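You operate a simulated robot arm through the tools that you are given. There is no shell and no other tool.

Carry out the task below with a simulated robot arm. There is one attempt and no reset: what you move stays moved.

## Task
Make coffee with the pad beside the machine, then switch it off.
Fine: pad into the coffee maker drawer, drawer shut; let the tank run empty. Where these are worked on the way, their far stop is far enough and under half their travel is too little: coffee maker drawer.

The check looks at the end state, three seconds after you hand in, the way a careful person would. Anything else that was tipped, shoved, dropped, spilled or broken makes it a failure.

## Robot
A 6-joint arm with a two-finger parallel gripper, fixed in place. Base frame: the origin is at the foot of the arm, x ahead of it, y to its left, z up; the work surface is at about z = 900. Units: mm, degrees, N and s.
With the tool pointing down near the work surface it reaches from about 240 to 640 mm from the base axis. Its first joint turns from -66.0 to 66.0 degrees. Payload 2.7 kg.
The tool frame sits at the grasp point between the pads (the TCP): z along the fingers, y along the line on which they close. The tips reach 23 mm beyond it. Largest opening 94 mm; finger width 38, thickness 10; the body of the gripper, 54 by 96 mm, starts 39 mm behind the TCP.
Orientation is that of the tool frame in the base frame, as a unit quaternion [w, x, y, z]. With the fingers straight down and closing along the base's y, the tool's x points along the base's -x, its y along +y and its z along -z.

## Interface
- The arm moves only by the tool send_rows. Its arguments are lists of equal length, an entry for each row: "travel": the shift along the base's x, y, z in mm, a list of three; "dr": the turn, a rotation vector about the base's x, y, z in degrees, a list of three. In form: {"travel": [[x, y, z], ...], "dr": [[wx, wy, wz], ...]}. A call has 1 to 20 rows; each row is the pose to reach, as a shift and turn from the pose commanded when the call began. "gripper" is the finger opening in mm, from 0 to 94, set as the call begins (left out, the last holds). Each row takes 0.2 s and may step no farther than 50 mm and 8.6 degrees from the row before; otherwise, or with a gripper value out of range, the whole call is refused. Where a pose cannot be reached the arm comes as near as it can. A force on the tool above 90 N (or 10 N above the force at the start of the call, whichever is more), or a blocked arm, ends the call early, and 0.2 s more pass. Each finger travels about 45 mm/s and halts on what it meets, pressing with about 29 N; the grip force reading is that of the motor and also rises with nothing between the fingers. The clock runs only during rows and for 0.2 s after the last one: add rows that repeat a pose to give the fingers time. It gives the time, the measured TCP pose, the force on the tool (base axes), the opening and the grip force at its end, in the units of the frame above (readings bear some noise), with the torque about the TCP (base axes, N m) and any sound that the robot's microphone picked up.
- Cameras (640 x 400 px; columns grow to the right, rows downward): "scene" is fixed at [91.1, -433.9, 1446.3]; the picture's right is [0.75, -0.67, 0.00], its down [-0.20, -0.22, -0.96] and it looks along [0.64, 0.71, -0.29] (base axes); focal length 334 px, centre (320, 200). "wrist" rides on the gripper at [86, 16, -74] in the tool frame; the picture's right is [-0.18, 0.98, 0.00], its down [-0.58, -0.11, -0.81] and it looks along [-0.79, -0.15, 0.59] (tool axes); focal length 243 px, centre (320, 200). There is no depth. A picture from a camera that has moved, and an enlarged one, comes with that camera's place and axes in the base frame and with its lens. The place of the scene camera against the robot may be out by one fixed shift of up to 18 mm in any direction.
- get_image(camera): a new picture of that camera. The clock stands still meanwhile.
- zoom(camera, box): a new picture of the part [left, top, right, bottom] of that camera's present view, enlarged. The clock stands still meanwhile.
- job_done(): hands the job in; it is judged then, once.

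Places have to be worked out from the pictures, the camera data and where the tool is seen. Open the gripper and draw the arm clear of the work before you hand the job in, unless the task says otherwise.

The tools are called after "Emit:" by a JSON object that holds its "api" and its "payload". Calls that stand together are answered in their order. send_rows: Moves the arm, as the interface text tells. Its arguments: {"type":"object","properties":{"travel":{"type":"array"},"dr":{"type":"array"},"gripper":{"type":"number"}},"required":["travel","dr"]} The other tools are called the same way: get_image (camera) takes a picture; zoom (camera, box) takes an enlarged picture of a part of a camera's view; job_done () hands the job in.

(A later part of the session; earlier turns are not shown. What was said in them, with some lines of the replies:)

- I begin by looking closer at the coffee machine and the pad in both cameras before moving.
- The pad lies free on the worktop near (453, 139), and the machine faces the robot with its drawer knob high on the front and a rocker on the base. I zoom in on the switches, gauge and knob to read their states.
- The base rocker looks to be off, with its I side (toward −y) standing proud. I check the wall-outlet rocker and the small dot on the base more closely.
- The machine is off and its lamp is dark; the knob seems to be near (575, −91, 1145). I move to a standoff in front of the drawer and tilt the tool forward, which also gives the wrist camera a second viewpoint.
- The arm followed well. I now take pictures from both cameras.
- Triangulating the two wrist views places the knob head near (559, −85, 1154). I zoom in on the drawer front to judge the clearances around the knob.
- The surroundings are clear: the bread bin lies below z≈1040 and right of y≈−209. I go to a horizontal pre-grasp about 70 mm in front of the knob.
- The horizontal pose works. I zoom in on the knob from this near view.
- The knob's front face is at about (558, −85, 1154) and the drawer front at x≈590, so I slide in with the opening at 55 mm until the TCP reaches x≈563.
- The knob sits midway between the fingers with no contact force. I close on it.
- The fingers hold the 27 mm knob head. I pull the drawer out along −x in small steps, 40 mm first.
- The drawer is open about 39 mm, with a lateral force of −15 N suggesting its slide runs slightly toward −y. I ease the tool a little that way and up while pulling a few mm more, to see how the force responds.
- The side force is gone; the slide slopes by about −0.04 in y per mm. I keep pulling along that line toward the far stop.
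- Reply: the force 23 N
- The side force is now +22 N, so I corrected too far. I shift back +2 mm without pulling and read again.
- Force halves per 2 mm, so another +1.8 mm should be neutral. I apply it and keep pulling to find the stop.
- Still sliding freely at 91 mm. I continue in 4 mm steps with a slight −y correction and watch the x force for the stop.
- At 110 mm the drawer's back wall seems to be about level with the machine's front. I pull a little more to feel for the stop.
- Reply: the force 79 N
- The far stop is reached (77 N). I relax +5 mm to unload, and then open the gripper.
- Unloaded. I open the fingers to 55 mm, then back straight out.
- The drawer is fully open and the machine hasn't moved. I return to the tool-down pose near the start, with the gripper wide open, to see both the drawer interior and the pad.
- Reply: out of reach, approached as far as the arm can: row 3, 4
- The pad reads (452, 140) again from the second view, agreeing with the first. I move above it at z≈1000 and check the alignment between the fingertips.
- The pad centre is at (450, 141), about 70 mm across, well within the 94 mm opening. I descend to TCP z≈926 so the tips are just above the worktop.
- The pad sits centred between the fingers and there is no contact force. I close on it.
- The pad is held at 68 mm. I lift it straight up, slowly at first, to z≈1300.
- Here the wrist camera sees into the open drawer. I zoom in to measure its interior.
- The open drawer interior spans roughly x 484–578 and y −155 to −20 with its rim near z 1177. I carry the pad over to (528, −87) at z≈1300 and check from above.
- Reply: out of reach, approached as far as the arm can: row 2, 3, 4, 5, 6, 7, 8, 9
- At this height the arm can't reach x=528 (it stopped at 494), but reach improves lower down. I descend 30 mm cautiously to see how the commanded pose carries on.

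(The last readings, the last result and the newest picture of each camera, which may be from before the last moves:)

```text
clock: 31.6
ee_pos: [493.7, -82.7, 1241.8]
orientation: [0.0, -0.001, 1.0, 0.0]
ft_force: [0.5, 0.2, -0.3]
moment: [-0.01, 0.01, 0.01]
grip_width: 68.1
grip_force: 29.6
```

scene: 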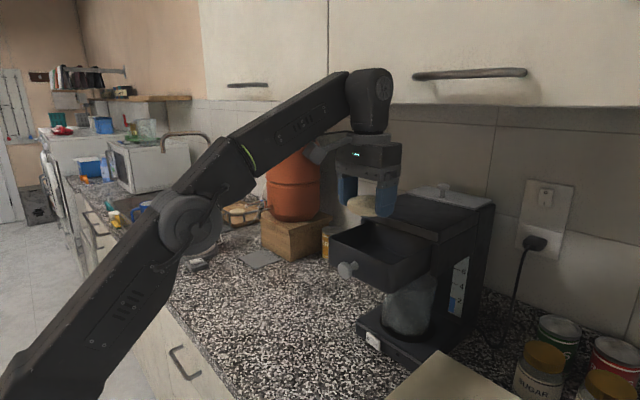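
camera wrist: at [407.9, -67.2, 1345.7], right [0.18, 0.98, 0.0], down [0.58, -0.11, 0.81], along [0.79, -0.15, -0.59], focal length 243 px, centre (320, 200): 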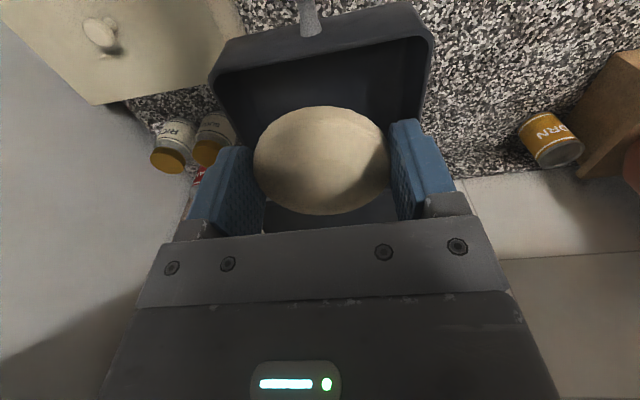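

The commanded pose had been clamped to the reached one, so I'm at (494, −83, 1242). Now I move forward and slightly down to (525, −86, 1215), still above the rim.

Emit:
{"api": "send_rows", "payload": {"travel": [[6, -1, -10], [14, -2, -18], [22, -3, -25], [31, -3.5, -27], [31, -3.5, -27]], "dr": [[0, 0, 0], [0, 0, 0], [0, 0, 0], [0, 0, 0], [0, 0, 0]]}}

Emit:
{"api": "get_image", "payload": {"camera": "wrist"}}

Emit:
{"api": "zoom", "payload": {"camera": "scene", "box": [310, 130, 500, 300]}}

```text
clock: 32.8
ee_pos: [525.3, -84.1, 1212.3]
orientation: [0.001, 0.0, 1.0, 0.0]
ft_force: [-0.2, 0.3, -0.7]
moment: [-0.05, 0.0, 0.01]
grip_width: 68.4
grip_force: 29.0
```

```text
taken
camera wrist: at [438.0, -69.4, 1287.5], right [0.18, 0.98, 0.0], down [0.58, -0.11, 0.81], along [0.79, -0.15, -0.59], focal length 243 px, centre (320, 200)
```

wrist: 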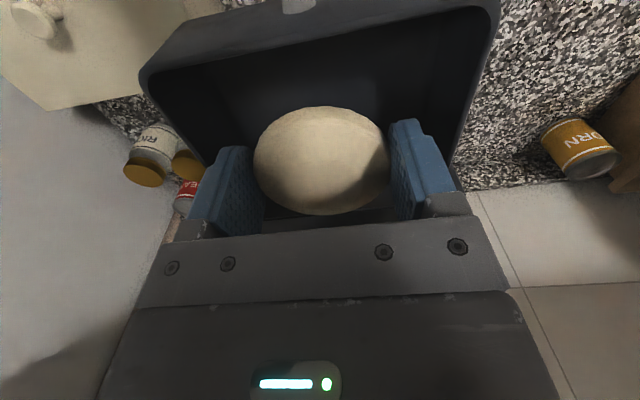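

```text
2.35 times, centred on (405, 215) of scene
camera zoom: at [91.1, -433.9, 1446.3], right [0.75, -0.67, 0.0], down [-0.2, -0.22, -0.96], along [0.64, 0.71, -0.29], focal length 786 px, centre (120, 165)
```

zoom: 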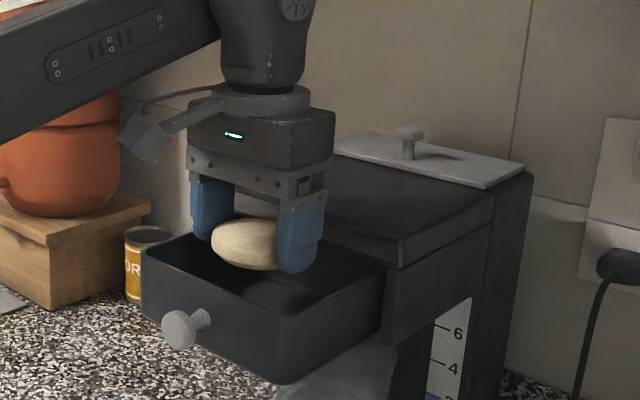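

The pad is centred in y over the drawer (centre ≈ −86) and clear of the front wall and lid. I lower it to TCP z≈1165, inside the drawer.

Emit:
{"api": "send_rows", "payload": {"travel": [[0, 0, -10], [0, 0, -20], [0, 0, -30], [0, 0, -38], [0, 0, -44], [0, 0, -49], [0, 0, -49]], "dr": [[0, 0, 0], [0, 0, 0], [0, 0, 0], [0, 0, 0], [0, 0, 0], [0, 0, 0], [0, 0, 0]]}}

Emit:
{"api": "get_image", "payload": {"camera": "wrist"}}

Emit:
{"api": "zoom", "payload": {"camera": "scene", "box": [310, 160, 480, 300]}}

```text
clock: 34.4
ee_pos: [526.7, -85.3, 1165.1]
orientation: [-0.001, 0.0, 1.0, 0.001]
ft_force: [0.5, 0.4, -0.2]
moment: [-0.03, 0.01, 0.0]
grip_width: 67.9
grip_force: 28.6
```

```text
taken
camera wrist: at [439.1, -69.4, 1238.6], right [0.18, 0.98, 0.0], down [0.58, -0.11, 0.81], along [0.79, -0.15, -0.59], focal length 243 px, centre (320, 200)
```

wrist: 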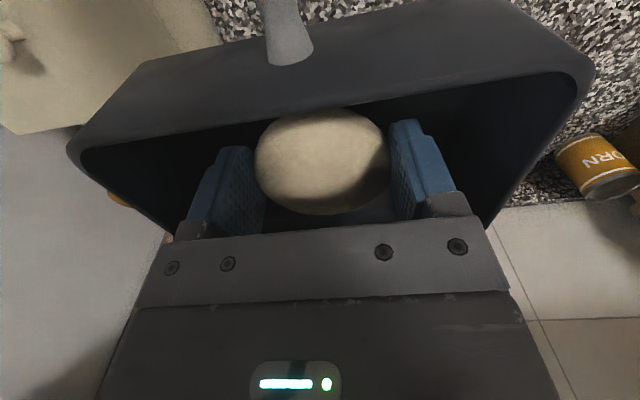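

```text
2.86 times, centred on (395, 230) of scene
camera zoom: at [91.1, -433.9, 1446.3], right [0.75, -0.67, 0.0], down [-0.2, -0.22, -0.96], along [0.64, 0.71, -0.29], focal length 955 px, centre (106, 114)
```

zoom: 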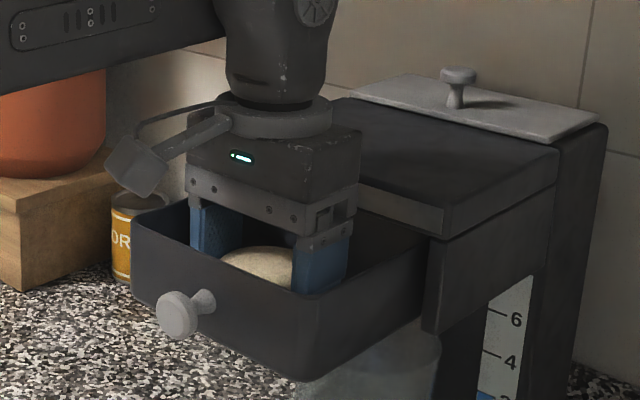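

Inside the drawer with no contact yet. I lower in 1.5 mm steps to feel for the floor.

Emit:
{"api": "send_rows", "payload": {"travel": [[0, 0, -1.5], [0, 0, -3], [0, 0, -4.5], [0, 0, -4.5]], "dr": [[0, 0, 0], [0, 0, 0], [0, 0, 0], [0, 0, 0]]}}

```text
clock: 35.4
ee_pos: [525.6, -84.9, 1159.4]
orientation: [0.0, 0.0, 1.0, 0.0]
ft_force: [-0.1, 0.5, -0.3]
moment: [0.02, 0.04, 0.01]
grip_width: 68.4
grip_force: 29.0
```

Still free at TCP z≈1160. I lower another 3 mm in small steps.

Emit:
{"api": "send_rows", "payload": {"travel": [[0, 0, -1], [0, 0, -2], [0, 0, -3], [0, 0, -3]], "dr": [[0, 0, 0], [0, 0, 0], [0, 0, 0], [0, 0, 0]]}}

```text
clock: 36.4
ee_pos: [527.1, -85.7, 1158.6]
orientation: [0.001, 0.0, 1.0, 0.0]
ft_force: [0.2, 0.0, 5.3]
moment: [-0.05, 0.02, 0.02]
grip_width: 68.4
grip_force: 29.4
```

A light upward force of 5 N shows the pad is on the drawer floor. I open the fingers slowly to 84 mm to release it.

Emit:
{"api": "send_rows", "payload": {"travel": [[0, 0, 0.5], [0, 0, 0.5], [0, 0, 0.5], [0, 0, 0.5]], "dr": [[0, 0, 0], [0, 0, 0], [0, 0, 0], [0, 0, 0]], "gripper": 84}}

Emit:
{"api": "get_image", "payload": {"camera": "wrist"}}

```text
clock: 37.4
ee_pos: [526.8, -86.6, 1158.3]
orientation: [0.0, 0.0, 1.0, 0.0]
ft_force: [-0.4, 0.2, -0.4]
moment: [0.02, 0.03, 0.01]
grip_width: 84.1
grip_force: 0.0
```

```text
taken
camera wrist: at [439.1, -69.5, 1231.2], right [0.18, 0.98, 0.0], down [0.58, -0.11, 0.81], along [0.79, -0.15, -0.59], focal length 243 px, centre (320, 200)
```

wrist: 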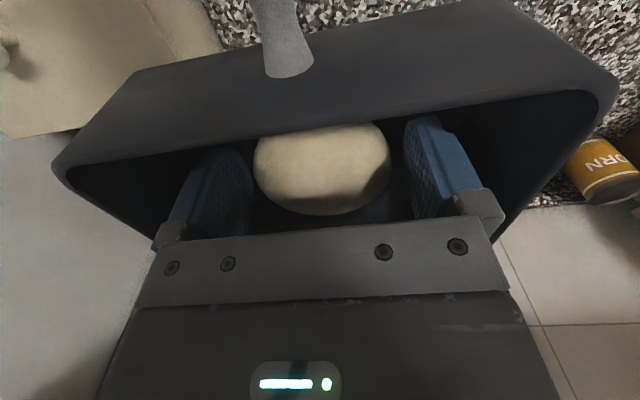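

The pad is free and lies flat on the floor. I rise straight out of the drawer to z≈1212, then back away.

Emit:
{"api": "send_rows", "payload": {"travel": [[0, 0, 6], [0, 0, 14], [0, 0, 24], [0, 0, 36], [0, 0, 50], [-20, 0, 60], [-50, 0, 75], [-85, 0, 90], [-125, 0, 105], [-165, 0, 115]], "dr": [[0, 0, 0], [0, 0, 0], [0, 0, 0], [0, 0, 0], [0, 0, 0], [0, 0, 0], [0, 0, 0], [0, 0, 0], [0, 0, 0], [0, 0, 0]]}}

Emit:
{"api": "get_image", "payload": {"camera": "scene"}}

Emit:
{"api": "get_image", "payload": {"camera": "wrist"}}

Emit:
{"api": "zoom", "payload": {"camera": "scene", "box": [310, 180, 500, 300]}}

```text
clock: 39.6
ee_pos: [359.0, -86.7, 1270.1]
orientation: [0.001, -0.001, 1.0, 0.001]
ft_force: [-0.4, -0.8, 0.2]
moment: [0.0, -0.03, -0.02]
grip_width: 83.6
grip_force: 0.1
```

```text
taken
```

scene: 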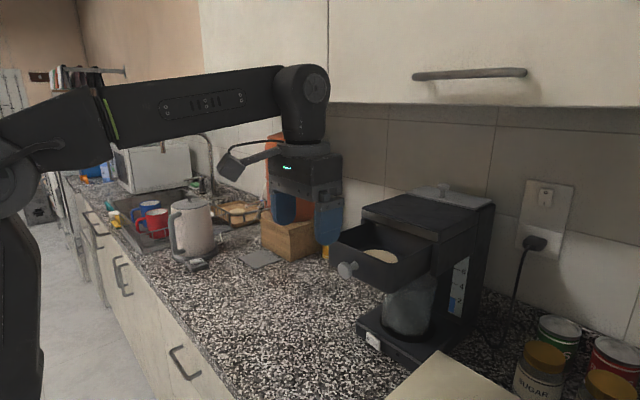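

```text
taken
camera wrist: at [272.6, -71.6, 1343.7], right [0.18, 0.98, 0.0], down [0.58, -0.11, 0.81], along [0.79, -0.15, -0.59], focal length 243 px, centre (320, 200)
```

wrist: 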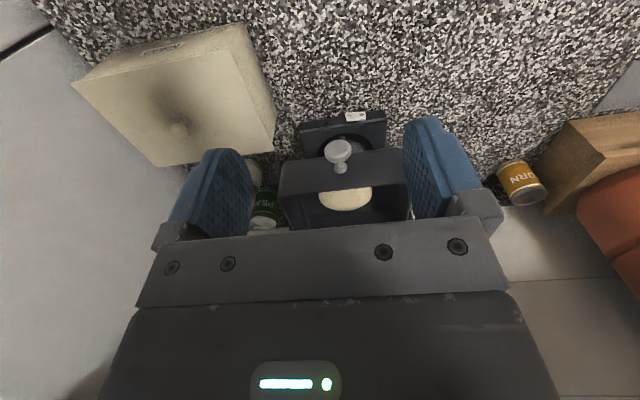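

```text
3.33 times, centred on (405, 240) of scene
camera zoom: at [91.1, -433.9, 1446.3], right [0.75, -0.67, 0.0], down [-0.2, -0.22, -0.96], along [0.64, 0.71, -0.29], focal length 1114 px, centre (37, 67)
```

zoom: 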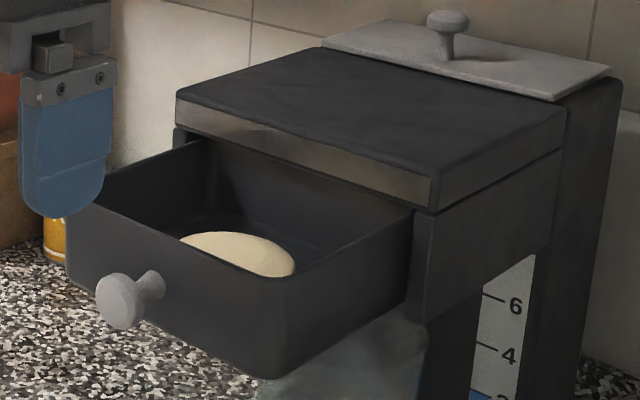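

The pad lies well inside the drawer. I turn the tool horizontal again with the fingers closed, stopping short of the knob (its face is now near x≈440).

Emit:
{"api": "send_rows", "payload": {"travel": [[4, 0, -4], [8, 0, -10], [11, 0, -18], [14, 0, -28], [17, 0, -38], [19, 0, -49], [21, 0, -60], [23, 0, -72], [25, 0, -84], [27, 0, -96], [29, 0.3, -107], [30, 0.6, -116], [30, 0.6, -116]], "dr": [[0, -7.5, 0], [0, -15, 0], [0, -22.5, 0], [0, -30, 0], [0, -37.5, 0], [0, -45, 0], [0, -52.5, 0], [0, -60, 0], [0, -67.5, 0], [0, -75, 0], [0, -82.5, 0], [0, -90, 0], [0, -90, 0]], "gripper": 0}}

Emit:
{"api": "get_image", "payload": {"camera": "wrist"}}

Emit:
{"api": "zoom", "payload": {"camera": "scene", "box": [280, 180, 500, 320]}}

```text
clock: 42.4
ee_pos: [390.3, -84.9, 1156.5]
orientation: [0.708, 0.0, 0.707, 0.0]
ft_force: [-0.7, 1.1, 0.0]
moment: [-0.02, 0.02, 0.0]
grip_width: 0.2
grip_force: 29.4
out of reach, approached as far as the arm can: row 10
```

```text
taken
camera wrist: at [314.8, -69.8, 1068.9], right [0.0, 0.98, 0.18], down [-0.81, -0.11, 0.58], along [0.59, -0.15, 0.79], focal length 243 px, centre (320, 200)
```

wrist: 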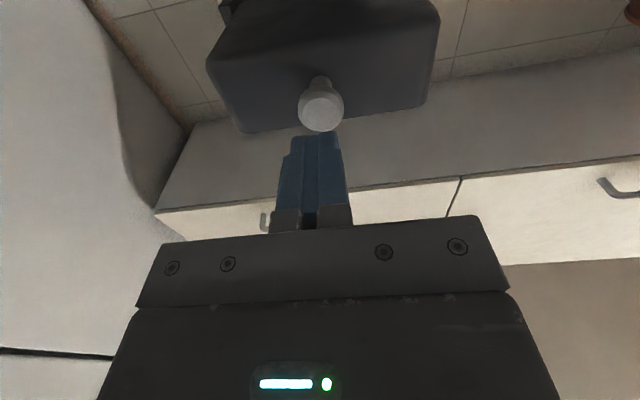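

```text
2.86 times, centred on (390, 250) of scene
camera zoom: at [91.1, -433.9, 1446.3], right [0.75, -0.67, 0.0], down [-0.2, -0.22, -0.96], along [0.64, 0.71, -0.29], focal length 955 px, centre (120, 57)
```

zoom: 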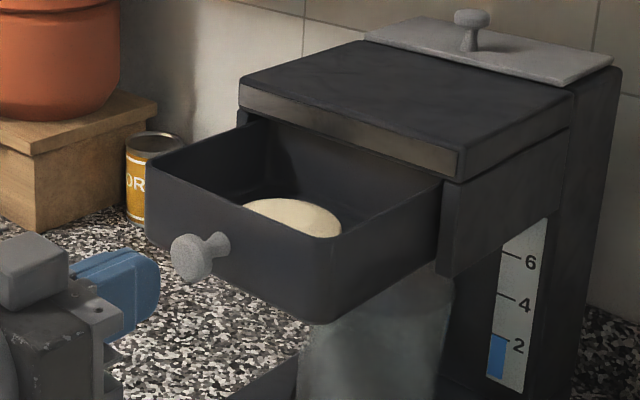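

The knob is dead ahead of the closed fingertips. I push it steadily toward the machine, first to about 12 mm short of closed.

Emit:
{"api": "send_rows", "payload": {"travel": [[7, 0, -1], [14, 0, -1.5], [21, 0, -1.5], [27, 0, -1.5], [34, 0, -1.5], [41, 0, -1.5], [48, 0, -1.5], [55, 0, -1.5], [62, 0, -1.5], [69, 0, -1.5], [76, 0, -1.5], [83, 0, -1.5], [90, 0, -1.5], [97, 0, -1.5], [104, 0, -1.5], [111, 0, -1.5], [117, 0, -1.5], [122, 0, -1.5], [127, 0, -1.5], [131, 0, -1.5]], "dr": [[0, 0, 0], [0, 0, 0], [0, 0, 0], [0, 0, 0], [0, 0, 0], [0, 0, 0], [0, 0, 0], [0, 0, 0], [0, 0, 0], [0, 0, 0], [0, 0, 0], [0, 0, 0], [0, 0, 0], [0, 0, 0], [0, 0, 0], [0, 0, 0], [0, 0, 0], [0, 0, 0], [0, 0, 0], [0, 0, 0]]}}

Emit:
{"api": "zoom", "payload": {"camera": "scene", "box": [310, 180, 500, 300]}}

```text
clock: 46.6
ee_pos: [521.0, -84.8, 1155.9]
orientation: [0.707, 0.0, 0.707, 0.0]
ft_force: [-0.8, -0.8, 0.8]
moment: [0.01, -0.01, -0.03]
grip_width: 0.0
grip_force: 29.1
```

```text
3.33 times, centred on (405, 240) of scene
camera zoom: at [91.0, -433.9, 1446.3], right [0.75, -0.67, 0.0], down [-0.2, -0.22, -0.96], along [0.64, 0.71, -0.29], focal length 1114 px, centre (37, 67)
```

zoom: 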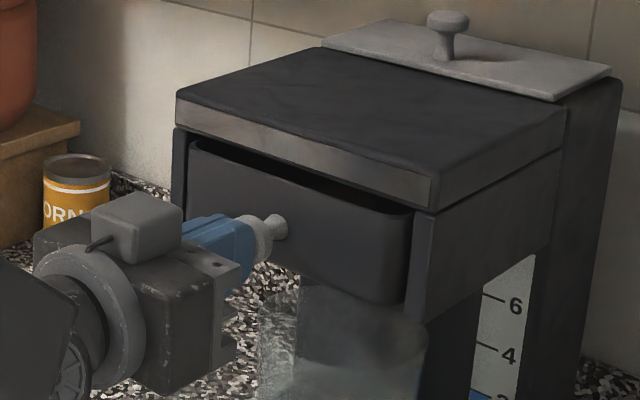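

Nearly shut. I push the last stretch in 2 mm steps, watching for resistance at the closed stop.

Emit:
{"api": "send_rows", "payload": {"travel": [[2, 0, 0], [4, 0, 0], [6, 0, 0], [8, 0, 0], [10, 0, 0], [12, 0, 0]], "dr": [[0, 0, 0], [0, 0, 0], [0, 0, 0], [0, 0, 0], [0, 0, 0], [0, 0, 0]]}}

Emit:
{"api": "zoom", "payload": {"camera": "scene", "box": [310, 180, 500, 300]}}

```text
clock: 48.0
ee_pos: [533.2, -84.4, 1153.8]
orientation: [0.707, 0.001, 0.707, 0.0]
ft_force: [-21.3, 0.7, -0.1]
moment: [0.05, -0.11, 0.0]
grip_width: 0.3
grip_force: 29.2
```

```text
3.33 times, centred on (405, 240) of scene
camera zoom: at [90.3, -433.9, 1446.3], right [0.75, -0.67, 0.0], down [-0.2, -0.22, -0.96], along [0.64, 0.71, -0.29], focal length 1114 px, centre (37, 67)
```

zoom: 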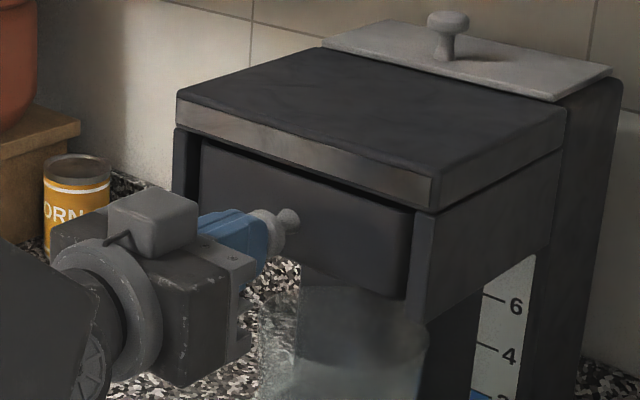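

The stop is felt at 21 N and the drawer front is flush. I retreat straight back to check the drawer and then reorient the tool toward the rocker switch.

Emit:
{"api": "send_rows", "payload": {"travel": [[-8, 0, 0], [-25, 0, 0], [-50, 0, 0], [-80, 0, 0], [-110, 0, 0], [-110, 2, -10], [-108, 5, -24], [-107, 8, -38], [-106, 11, -52], [-105, 14, -66], [-104, 17, -80], [-104, 20, -95], [-103, 23, -108], [-103, 24, -114]], "dr": [[0, 0, 0], [0, 0, 0], [0, 0, 0], [0, 0, 0], [0, 0, 0], [0, 7, 0], [0, 14, 0], [0, 21, 0], [0, 28, 0], [0, 35, 0], [0, 42, 0], [0, 49, 0], [0, 56, 0], [0, 60, 0]]}}

Emit:
{"api": "get_image", "payload": {"camera": "wrist"}}

Emit:
{"api": "get_image", "payload": {"camera": "scene"}}

Emit:
{"api": "zoom", "payload": {"camera": "scene", "box": [340, 180, 500, 300]}}

```text
clock: 51.0
ee_pos: [431.3, -59.8, 1040.7]
orientation: [0.257, -0.001, 0.966, 0.0]
ft_force: [-1.0, -0.2, -0.6]
moment: [-0.01, 0.0, -0.04]
grip_width: 0.0
grip_force: 28.6
out of reach, approached as far as the arm can: row 11
```

```text
taken
camera wrist: at [318.3, -44.9, 1061.0], right [0.16, 0.98, 0.09], down [0.1, -0.11, 0.99], along [0.98, -0.15, -0.12], focal length 243 px, centre (320, 200)
```

wrist: 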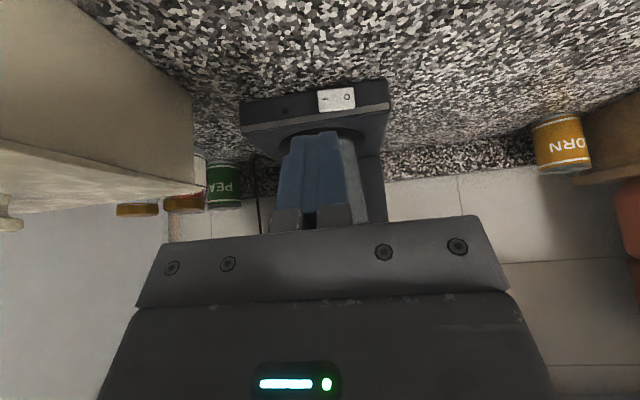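

```text
taken
```

scene: 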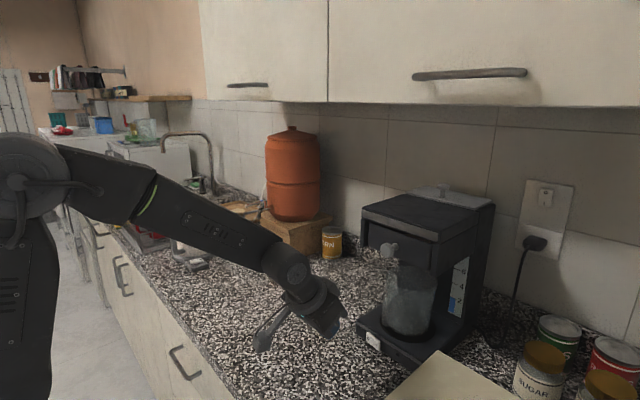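

```text
3.33 times, centred on (420, 240) of scene
camera zoom: at [91.1, -433.9, 1446.3], right [0.75, -0.67, 0.0], down [-0.2, -0.22, -0.96], along [0.64, 0.71, -0.29], focal length 1114 px, centre (-13, 67)
```

zoom: 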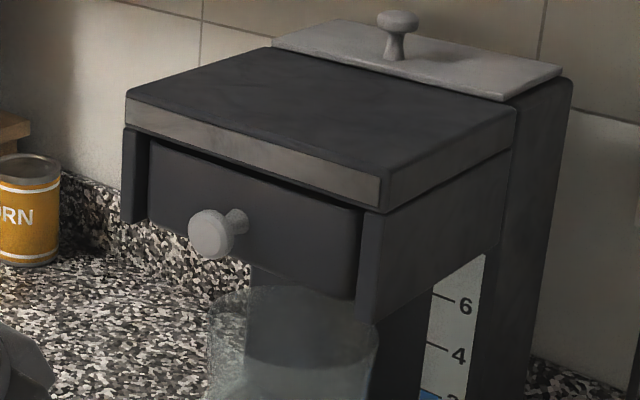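

The drawer looks exactly as flush as at the start. I zoom in on the rocker from this nearer view to locate it and read its tilt.

Emit:
{"api": "zoom", "payload": {"camera": "wrist", "box": [235, 70, 395, 170]}}

Emit:
{"api": "zoom", "payload": {"camera": "wrist", "box": [305, 80, 365, 118]}}

```text
4.00 times, centred on (315, 120) of wrist
camera zoom: at [318.3, -44.9, 1061.0], right [0.16, 0.98, 0.09], down [0.1, -0.11, 0.99], along [0.98, -0.15, -0.12], focal length 970 px, centre (340, 520)
```

zoom: 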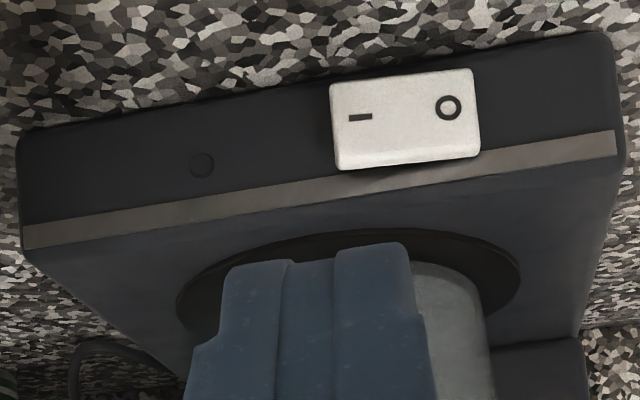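

```text
10.53 times, centred on (335, 99) of wrist
camera zoom: at [318.3, -44.9, 1061.0], right [0.16, 0.98, 0.09], down [0.1, -0.11, 0.99], along [0.98, -0.15, -0.12], focal length 2554 px, centre (162, 1263)
```

zoom: 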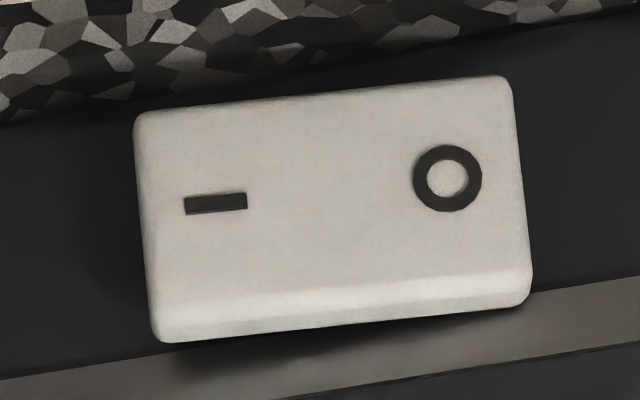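

The rocker's centre triangulates to (568, −55, 923), 40 mm long, with its I half at y≈−67. I bring the closed, 30°-tilted fingertips low in front of the I half, stopping about 30 mm short.

Emit:
{"api": "send_rows", "payload": {"travel": [[20, -3, -20], [40, -6, -45], [55, -8, -70], [65, -9, -90], [70, -9, -101], [73, -9, -106], [73, -9, -106]], "dr": [[0, 0, 0], [0, 0, 0], [0, 0, 0], [0, 0, 0], [0, 0, 0], [0, 0, 0], [0, 0, 0]]}}

Emit:
{"api": "get_image", "payload": {"camera": "wrist"}}

Emit:
{"api": "zoom", "payload": {"camera": "scene", "box": [310, 270, 470, 380]}}

```text
clock: 52.6
ee_pos: [504.2, -70.2, 934.7]
orientation: [0.259, 0.0, 0.966, 0.0]
ft_force: [0.7, -0.4, -0.3]
moment: [-0.01, 0.0, -0.02]
grip_width: 0.0
grip_force: 29.6
```

```text
taken
camera wrist: at [391.9, -54.7, 954.7], right [0.16, 0.98, 0.09], down [0.1, -0.11, 0.99], along [0.98, -0.15, -0.12], focal length 243 px, centre (320, 200)
```

wrist: 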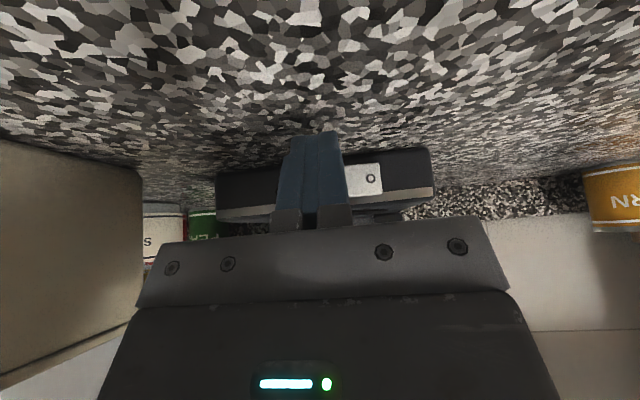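

```text
3.64 times, centred on (390, 325) of scene
camera zoom: at [91.1, -433.9, 1446.3], right [0.75, -0.67, 0.0], down [-0.2, -0.22, -0.96], along [0.64, 0.71, -0.29], focal length 1215 px, centre (66, -254)
```

zoom: 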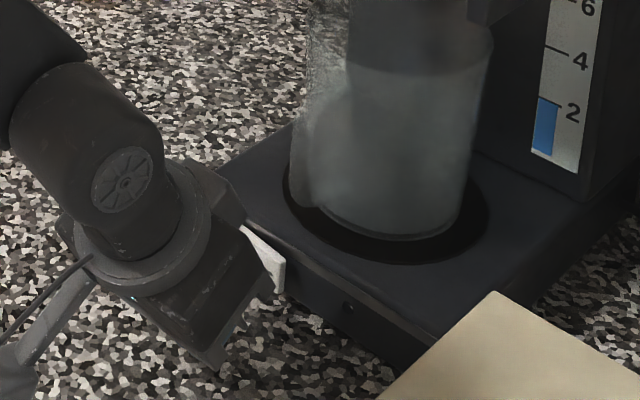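

The fingers cover the I half and leave the O mark in view. I advance +x, slowing before contact.

Emit:
{"api": "send_rows", "payload": {"travel": [[8, 0, -1], [16, 0, -1.5], [22, 0, -1.5], [26, 0, -1.5], [29, 0, -1.5], [32, 0, -1.5], [34, 0, -1.5]], "dr": [[0, 0, 0], [0, 0, 0], [0, 0, 0], [0, 0, 0], [0, 0, 0], [0, 0, 0], [0, 0, 0]]}}

Emit:
{"api": "zoom", "payload": {"camera": "wrist", "box": [200, 110, 460, 240]}}

```text
clock: 54.2
ee_pos: [537.6, -70.4, 935.3]
orientation: [0.259, 0.001, 0.966, 0.0]
ft_force: [0.0, 0.8, -0.1]
moment: [0.0, 0.01, -0.01]
grip_width: 0.0
grip_force: 28.8
```

```text
2.46 times, centred on (330, 175) of wrist
camera zoom: at [424.9, -53.9, 954.0], right [0.16, 0.98, 0.09], down [0.1, -0.11, 0.99], along [0.98, -0.15, -0.12], focal length 597 px, centre (295, 262)
```

zoom: 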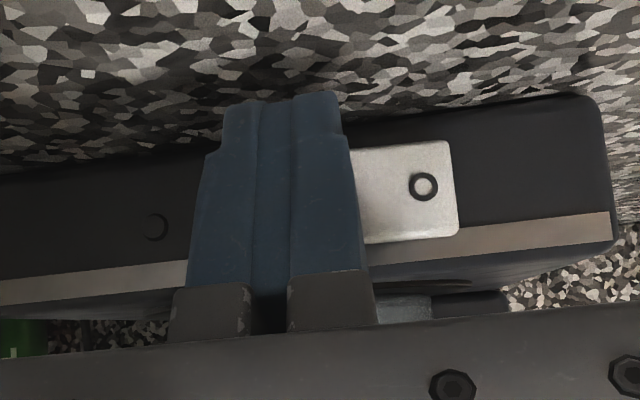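

No contact yet at x≈537. I go on in 1.5 mm steps.

Emit:
{"api": "send_rows", "payload": {"travel": [[1.5, 0, 0], [3, 0, 0], [4.5, 0, 0]], "dr": [[0, 0, 0], [0, 0, 0], [0, 0, 0]]}}

Emit:
{"api": "zoom", "payload": {"camera": "wrist", "box": [200, 110, 460, 240]}}

```text
clock: 55.0
ee_pos: [543.3, -69.3, 934.8]
orientation: [0.26, -0.001, 0.966, 0.0]
ft_force: [-0.3, -0.2, -0.7]
moment: [0.0, 0.01, 0.0]
grip_width: 0.0
grip_force: 28.6
```

```text
2.46 times, centred on (330, 175) of wrist
camera zoom: at [430.0, -54.4, 954.5], right [0.16, 0.98, 0.09], down [0.1, -0.11, 0.99], along [0.98, -0.15, -0.11], focal length 597 px, centre (295, 262)
```

zoom: 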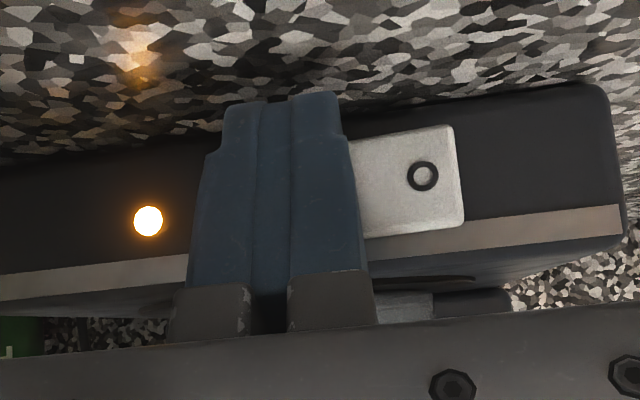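

The lamp is lit: the rocker has flipped to I. I back away, shift sideways to line up with the O half, and look at the gauge.

Emit:
{"api": "send_rows", "payload": {"travel": [[-5, 0, 0], [-15, 0, 0], [-30, 0, 0], [-38, 0, 0], [-38, 14, 0], [-38, 28, 0]], "dr": [[0, 0, 0], [0, 0, 0], [0, 0, 0], [0, 0, 0], [0, 0, 0], [0, 0, 0]]}}

Emit:
{"api": "zoom", "payload": {"camera": "scene", "box": [350, 230, 490, 370]}}

Emit:
{"api": "zoom", "payload": {"camera": "scene", "box": [430, 240, 490, 320]}}

Emit:
{"api": "get_image", "payload": {"camera": "wrist"}}

```text
clock: 56.4
ee_pos: [503.9, -41.7, 933.7]
orientation: [0.258, 0.0, 0.966, 0.001]
ft_force: [-0.1, -0.1, -0.1]
moment: [0.01, 0.01, -0.03]
grip_width: 0.2
grip_force: 28.9
```

```text
2.86 times, centred on (420, 300) of scene
camera zoom: at [91.1, -433.9, 1446.3], right [0.75, -0.67, 0.0], down [-0.2, -0.22, -0.96], along [0.64, 0.71, -0.29], focal length 955 px, centre (34, -86)
```

zoom: 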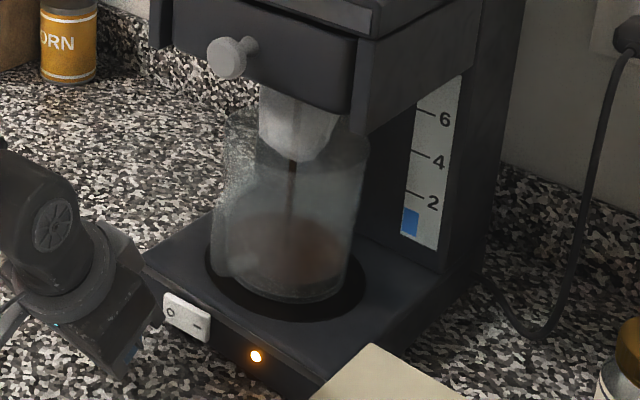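

```text
5.00 times, centred on (460, 280) of scene
camera zoom: at [91.1, -433.9, 1446.3], right [0.75, -0.67, 0.0], down [-0.2, -0.22, -0.96], along [0.64, 0.71, -0.29], focal length 1671 px, centre (-380, -200)
```

zoom: 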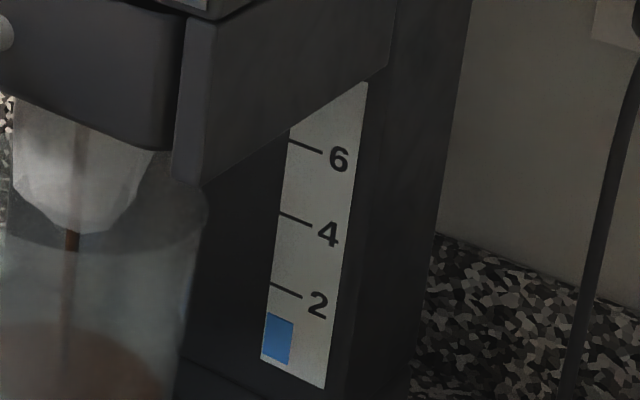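

```text
taken
camera wrist: at [391.9, -25.8, 954.4], right [0.16, 0.98, 0.09], down [0.1, -0.11, 0.99], along [0.98, -0.15, -0.12], focal length 243 px, centre (320, 200)
```

wrist: 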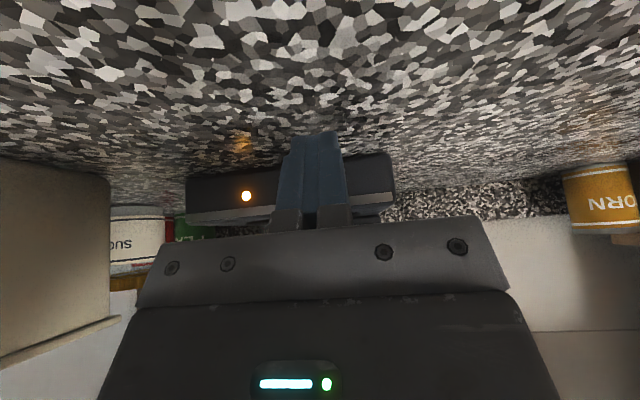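

Coffee is running into the jug and the gauge has dropped from 2 to about 1.4. I hold still for 3 s and look again.

Emit:
{"api": "send_rows", "payload": {"travel": [[0, 0, 0], [0, 0, 0], [0, 0, 0], [0, 0, 0], [0, 0, 0], [0, 0, 0], [0, 0, 0], [0, 0, 0], [0, 0, 0], [0, 0, 0], [0, 0, 0], [0, 0, 0], [0, 0, 0], [0, 0, 0]], "dr": [[0, 0, 0], [0, 0, 0], [0, 0, 0], [0, 0, 0], [0, 0, 0], [0, 0, 0], [0, 0, 0], [0, 0, 0], [0, 0, 0], [0, 0, 0], [0, 0, 0], [0, 0, 0], [0, 0, 0], [0, 0, 0]]}}

Emit:
{"api": "zoom", "payload": {"camera": "scene", "box": [350, 230, 490, 370]}}

Emit:
{"api": "zoom", "payload": {"camera": "scene", "box": [430, 240, 490, 320]}}

```text
clock: 59.4
ee_pos: [504.9, -42.1, 934.8]
orientation: [0.259, 0.0, 0.966, 0.0]
ft_force: [0.1, 0.1, 0.4]
moment: [-0.02, 0.02, 0.01]
grip_width: 0.0
grip_force: 28.5
```

```text
2.86 times, centred on (420, 300) of scene
camera zoom: at [91.1, -433.9, 1446.3], right [0.75, -0.67, 0.0], down [-0.2, -0.22, -0.96], along [0.64, 0.71, -0.29], focal length 955 px, centre (34, -86)
```

zoom: 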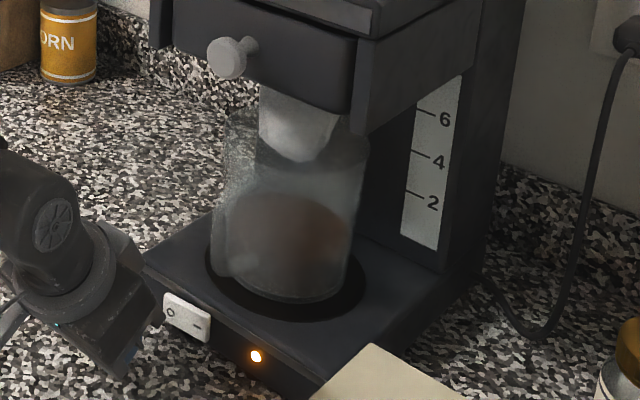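

```text
5.00 times, centred on (460, 280) of scene
camera zoom: at [91.1, -433.9, 1446.3], right [0.75, -0.67, 0.0], down [-0.2, -0.22, -0.96], along [0.64, 0.71, -0.29], focal length 1671 px, centre (-380, -200)
```

zoom: 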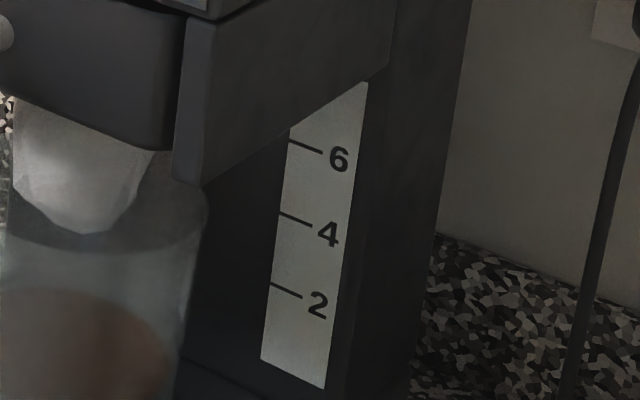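

The gauge is empty and the stream has stopped, so it is time to switch off. I advance on the O half at y≈−42, slowing near the previous contact depth.

Emit:
{"api": "send_rows", "payload": {"travel": [[10, 0, 0], [20, 0, 0], [28, 0, 0], [32, 0, 0], [34, 0, 0], [35.5, 0, 0], [37, 0, 0], [38.5, 0, 0]], "dr": [[0, 0, 0], [0, 0, 0], [0, 0, 0], [0, 0, 0], [0, 0, 0], [0, 0, 0], [0, 0, 0], [0, 0, 0]]}}

Emit:
{"api": "zoom", "payload": {"camera": "wrist", "box": [160, 110, 420, 240]}}

```text
clock: 61.2
ee_pos: [543.6, -41.7, 933.8]
orientation: [0.258, 0.0, 0.966, 0.0]
ft_force: [-1.3, 0.2, 0.7]
moment: [0.01, -0.01, -0.05]
grip_width: 0.0
grip_force: 28.6
```

```text
2.46 times, centred on (290, 175) of wrist
camera zoom: at [430.6, -25.8, 953.6], right [0.16, 0.98, 0.09], down [0.1, -0.11, 0.99], along [0.98, -0.15, -0.12], focal length 597 px, centre (394, 262)
```

zoom: 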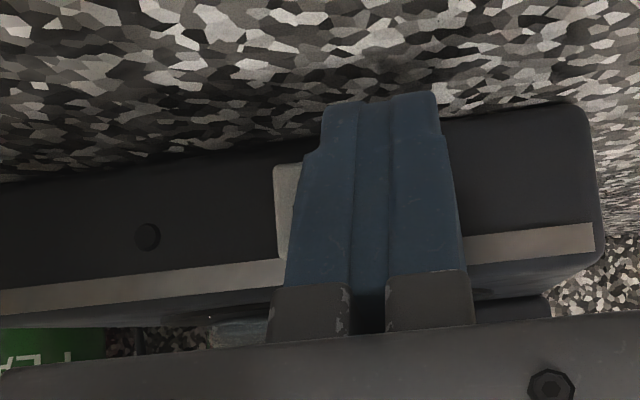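

The lamp is dark: the machine is off. I back away along −x and then rise clear, opening the gripper.

Emit:
{"api": "send_rows", "payload": {"travel": [[-4, 0, 0], [-15, 0, 0], [-35, 0, 0], [-60, 0, 10], [-85, 5, 35], [-105, 10, 70], [-120, 15, 110], [-135, 20, 150], [-150, 25, 190], [-165, 30, 230], [-180, 35, 270]], "dr": [[0, 0, 0], [0, 0, 0], [0, 0, 0], [0, 0, 0], [0, 0, 0], [0, 4, 0], [0, 9, 0], [0, 14, 0], [0, 20, 0], [0, 25, 0], [0, 30, 0]]}}

Emit:
{"api": "send_rows", "payload": {"travel": [[0, 10, 30], [0, 20, 60], [0, 20, 60], [0, 20, 60], [0, 20, 60], [0, 20, 60]], "dr": [[0, 0, 0], [0, 0, 0], [0, 0, 0], [0, 0, 0], [0, 0, 0], [0, 0, 0]], "gripper": 94}}

Emit:
{"api": "get_image", "payload": {"camera": "scene"}}

Emit:
{"api": "zoom", "payload": {"camera": "scene", "box": [340, 180, 500, 380]}}

Emit:
{"api": "get_image", "payload": {"camera": "wrist"}}

```text
clock: 63.6
ee_pos: [366.0, -5.7, 1205.7]
orientation: [0.0, 0.0, 1.0, 0.0]
ft_force: [0.3, 0.3, -0.3]
moment: [-0.01, 0.01, -0.01]
grip_width: 0.0
grip_force: 28.4
```

```text
clock: 65.0
ee_pos: [365.2, 15.7, 1264.8]
orientation: [0.0, 0.0, 1.0, -0.001]
ft_force: [-0.4, 0.5, -0.1]
moment: [0.0, 0.04, 0.02]
grip_width: 94.1
grip_force: 0.0
```

```text
taken
```

scene: 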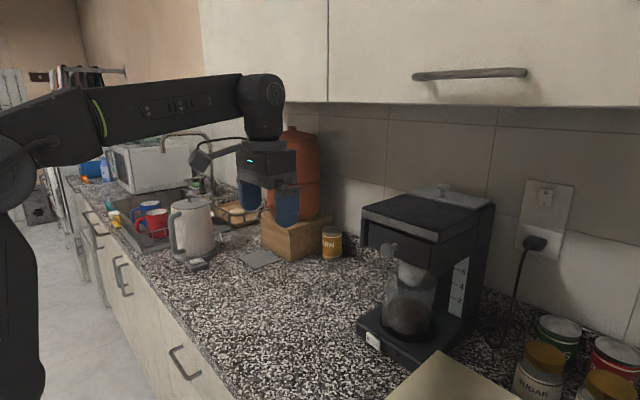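

```text
2.00 times, centred on (420, 280) of scene
camera zoom: at [91.1, -433.9, 1446.3], right [0.75, -0.67, 0.0], down [-0.2, -0.22, -0.96], along [0.64, 0.71, -0.29], focal length 668 px, centre (120, 40)
```

zoom: 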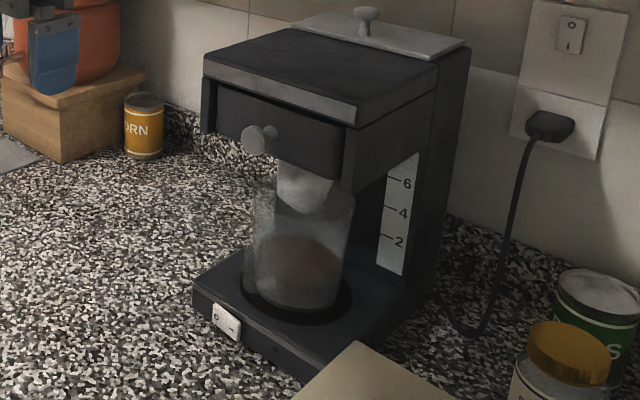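

```text
taken
camera wrist: at [277.6, 30.8, 1337.8], right [0.18, 0.98, 0.0], down [0.58, -0.11, 0.81], along [0.79, -0.15, -0.59], focal length 243 px, centre (320, 200)
```

wrist: 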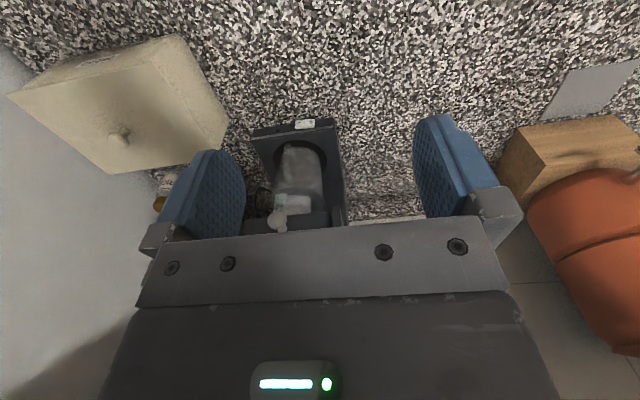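

Everything stands in place, with coffee in the jug and the gauge empty. I make a last close check of the rocker and the drawer front.

Emit:
{"api": "zoom", "payload": {"camera": "scene", "box": [360, 325, 420, 365]}}

Emit:
{"api": "zoom", "payload": {"camera": "scene", "box": [350, 190, 450, 280]}}

Emit:
{"api": "zoom", "payload": {"camera": "scene", "box": [370, 250, 490, 350]}}

```text
10.00 times, centred on (390, 345) of scene
camera zoom: at [91.1, -433.9, 1446.3], right [0.75, -0.67, 0.0], down [-0.2, -0.22, -0.96], along [0.64, 0.71, -0.29], focal length 3342 px, centre (-380, -1250)
```

zoom: 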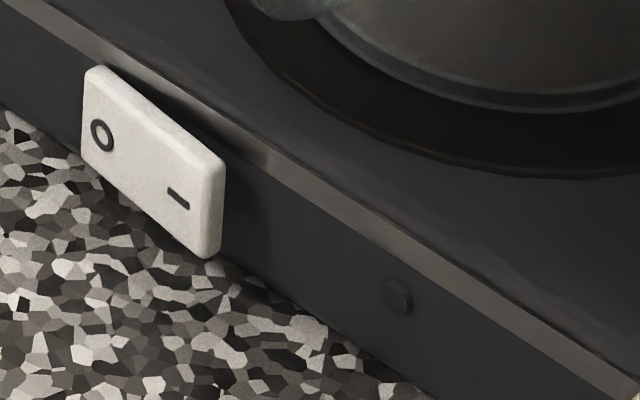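

```text
4.44 times, centred on (400, 235) of scene
camera zoom: at [91.1, -433.9, 1446.3], right [0.75, -0.67, 0.0], down [-0.2, -0.22, -0.96], along [0.64, 0.71, -0.29], focal length 1485 px, centre (-36, 44)
```

zoom: 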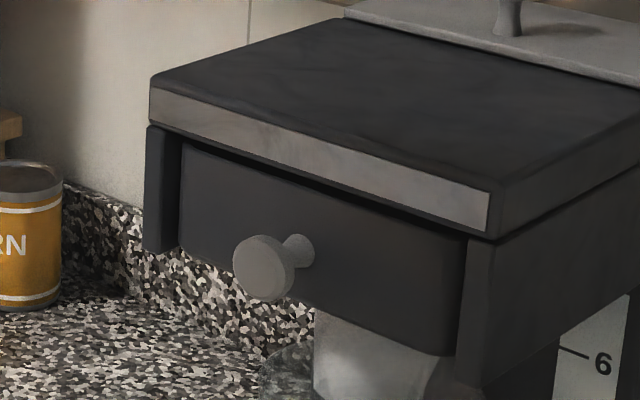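

```text
4.00 times, centred on (430, 300) of scene
camera zoom: at [91.1, -433.9, 1446.3], right [0.75, -0.67, 0.0], down [-0.2, -0.22, -0.96], along [0.64, 0.71, -0.29], focal length 1337 px, centre (-120, -200)
```

zoom: 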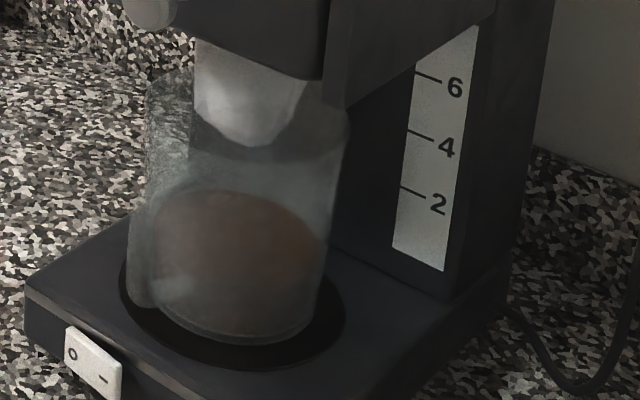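

I made the coffee and switched the machine off. The pad is in the drawer, and the drawer is shut with its knob back at its starting position. The tank gauge reads empty, the coffee is in the jug, the rocker is at O and the lamp is dark. The gripper is open and the arm is clear of the work, so I hand in the job.

Emit:
{"api": "job_done", "payload": {}}

```text
The job is handed in.
```

I made the coffee and handed the job in; I don't have the check's result.

- **Pad and drawer:** I pulled the drawer out to its far stop and put the pad inside. I then pushed the drawer shut until it met its closed stop. In the last picture the knob sits where it was at the start.
- **Brewing:** The lamp came on when I pressed the I side, and coffee ran into the jug. I waited until the gauge was empty and the stream had stopped.
- **Switched off:** I pressed the O side, the lamp went dark, and the rocker shows the same tilt as it did before I started.

Nothing else in the pictures looks moved or spilled. Opening the drawer briefly put 78 N on the machine at the far stop, but it did not visibly shift. The gripper is open and the arm is clear of the work.
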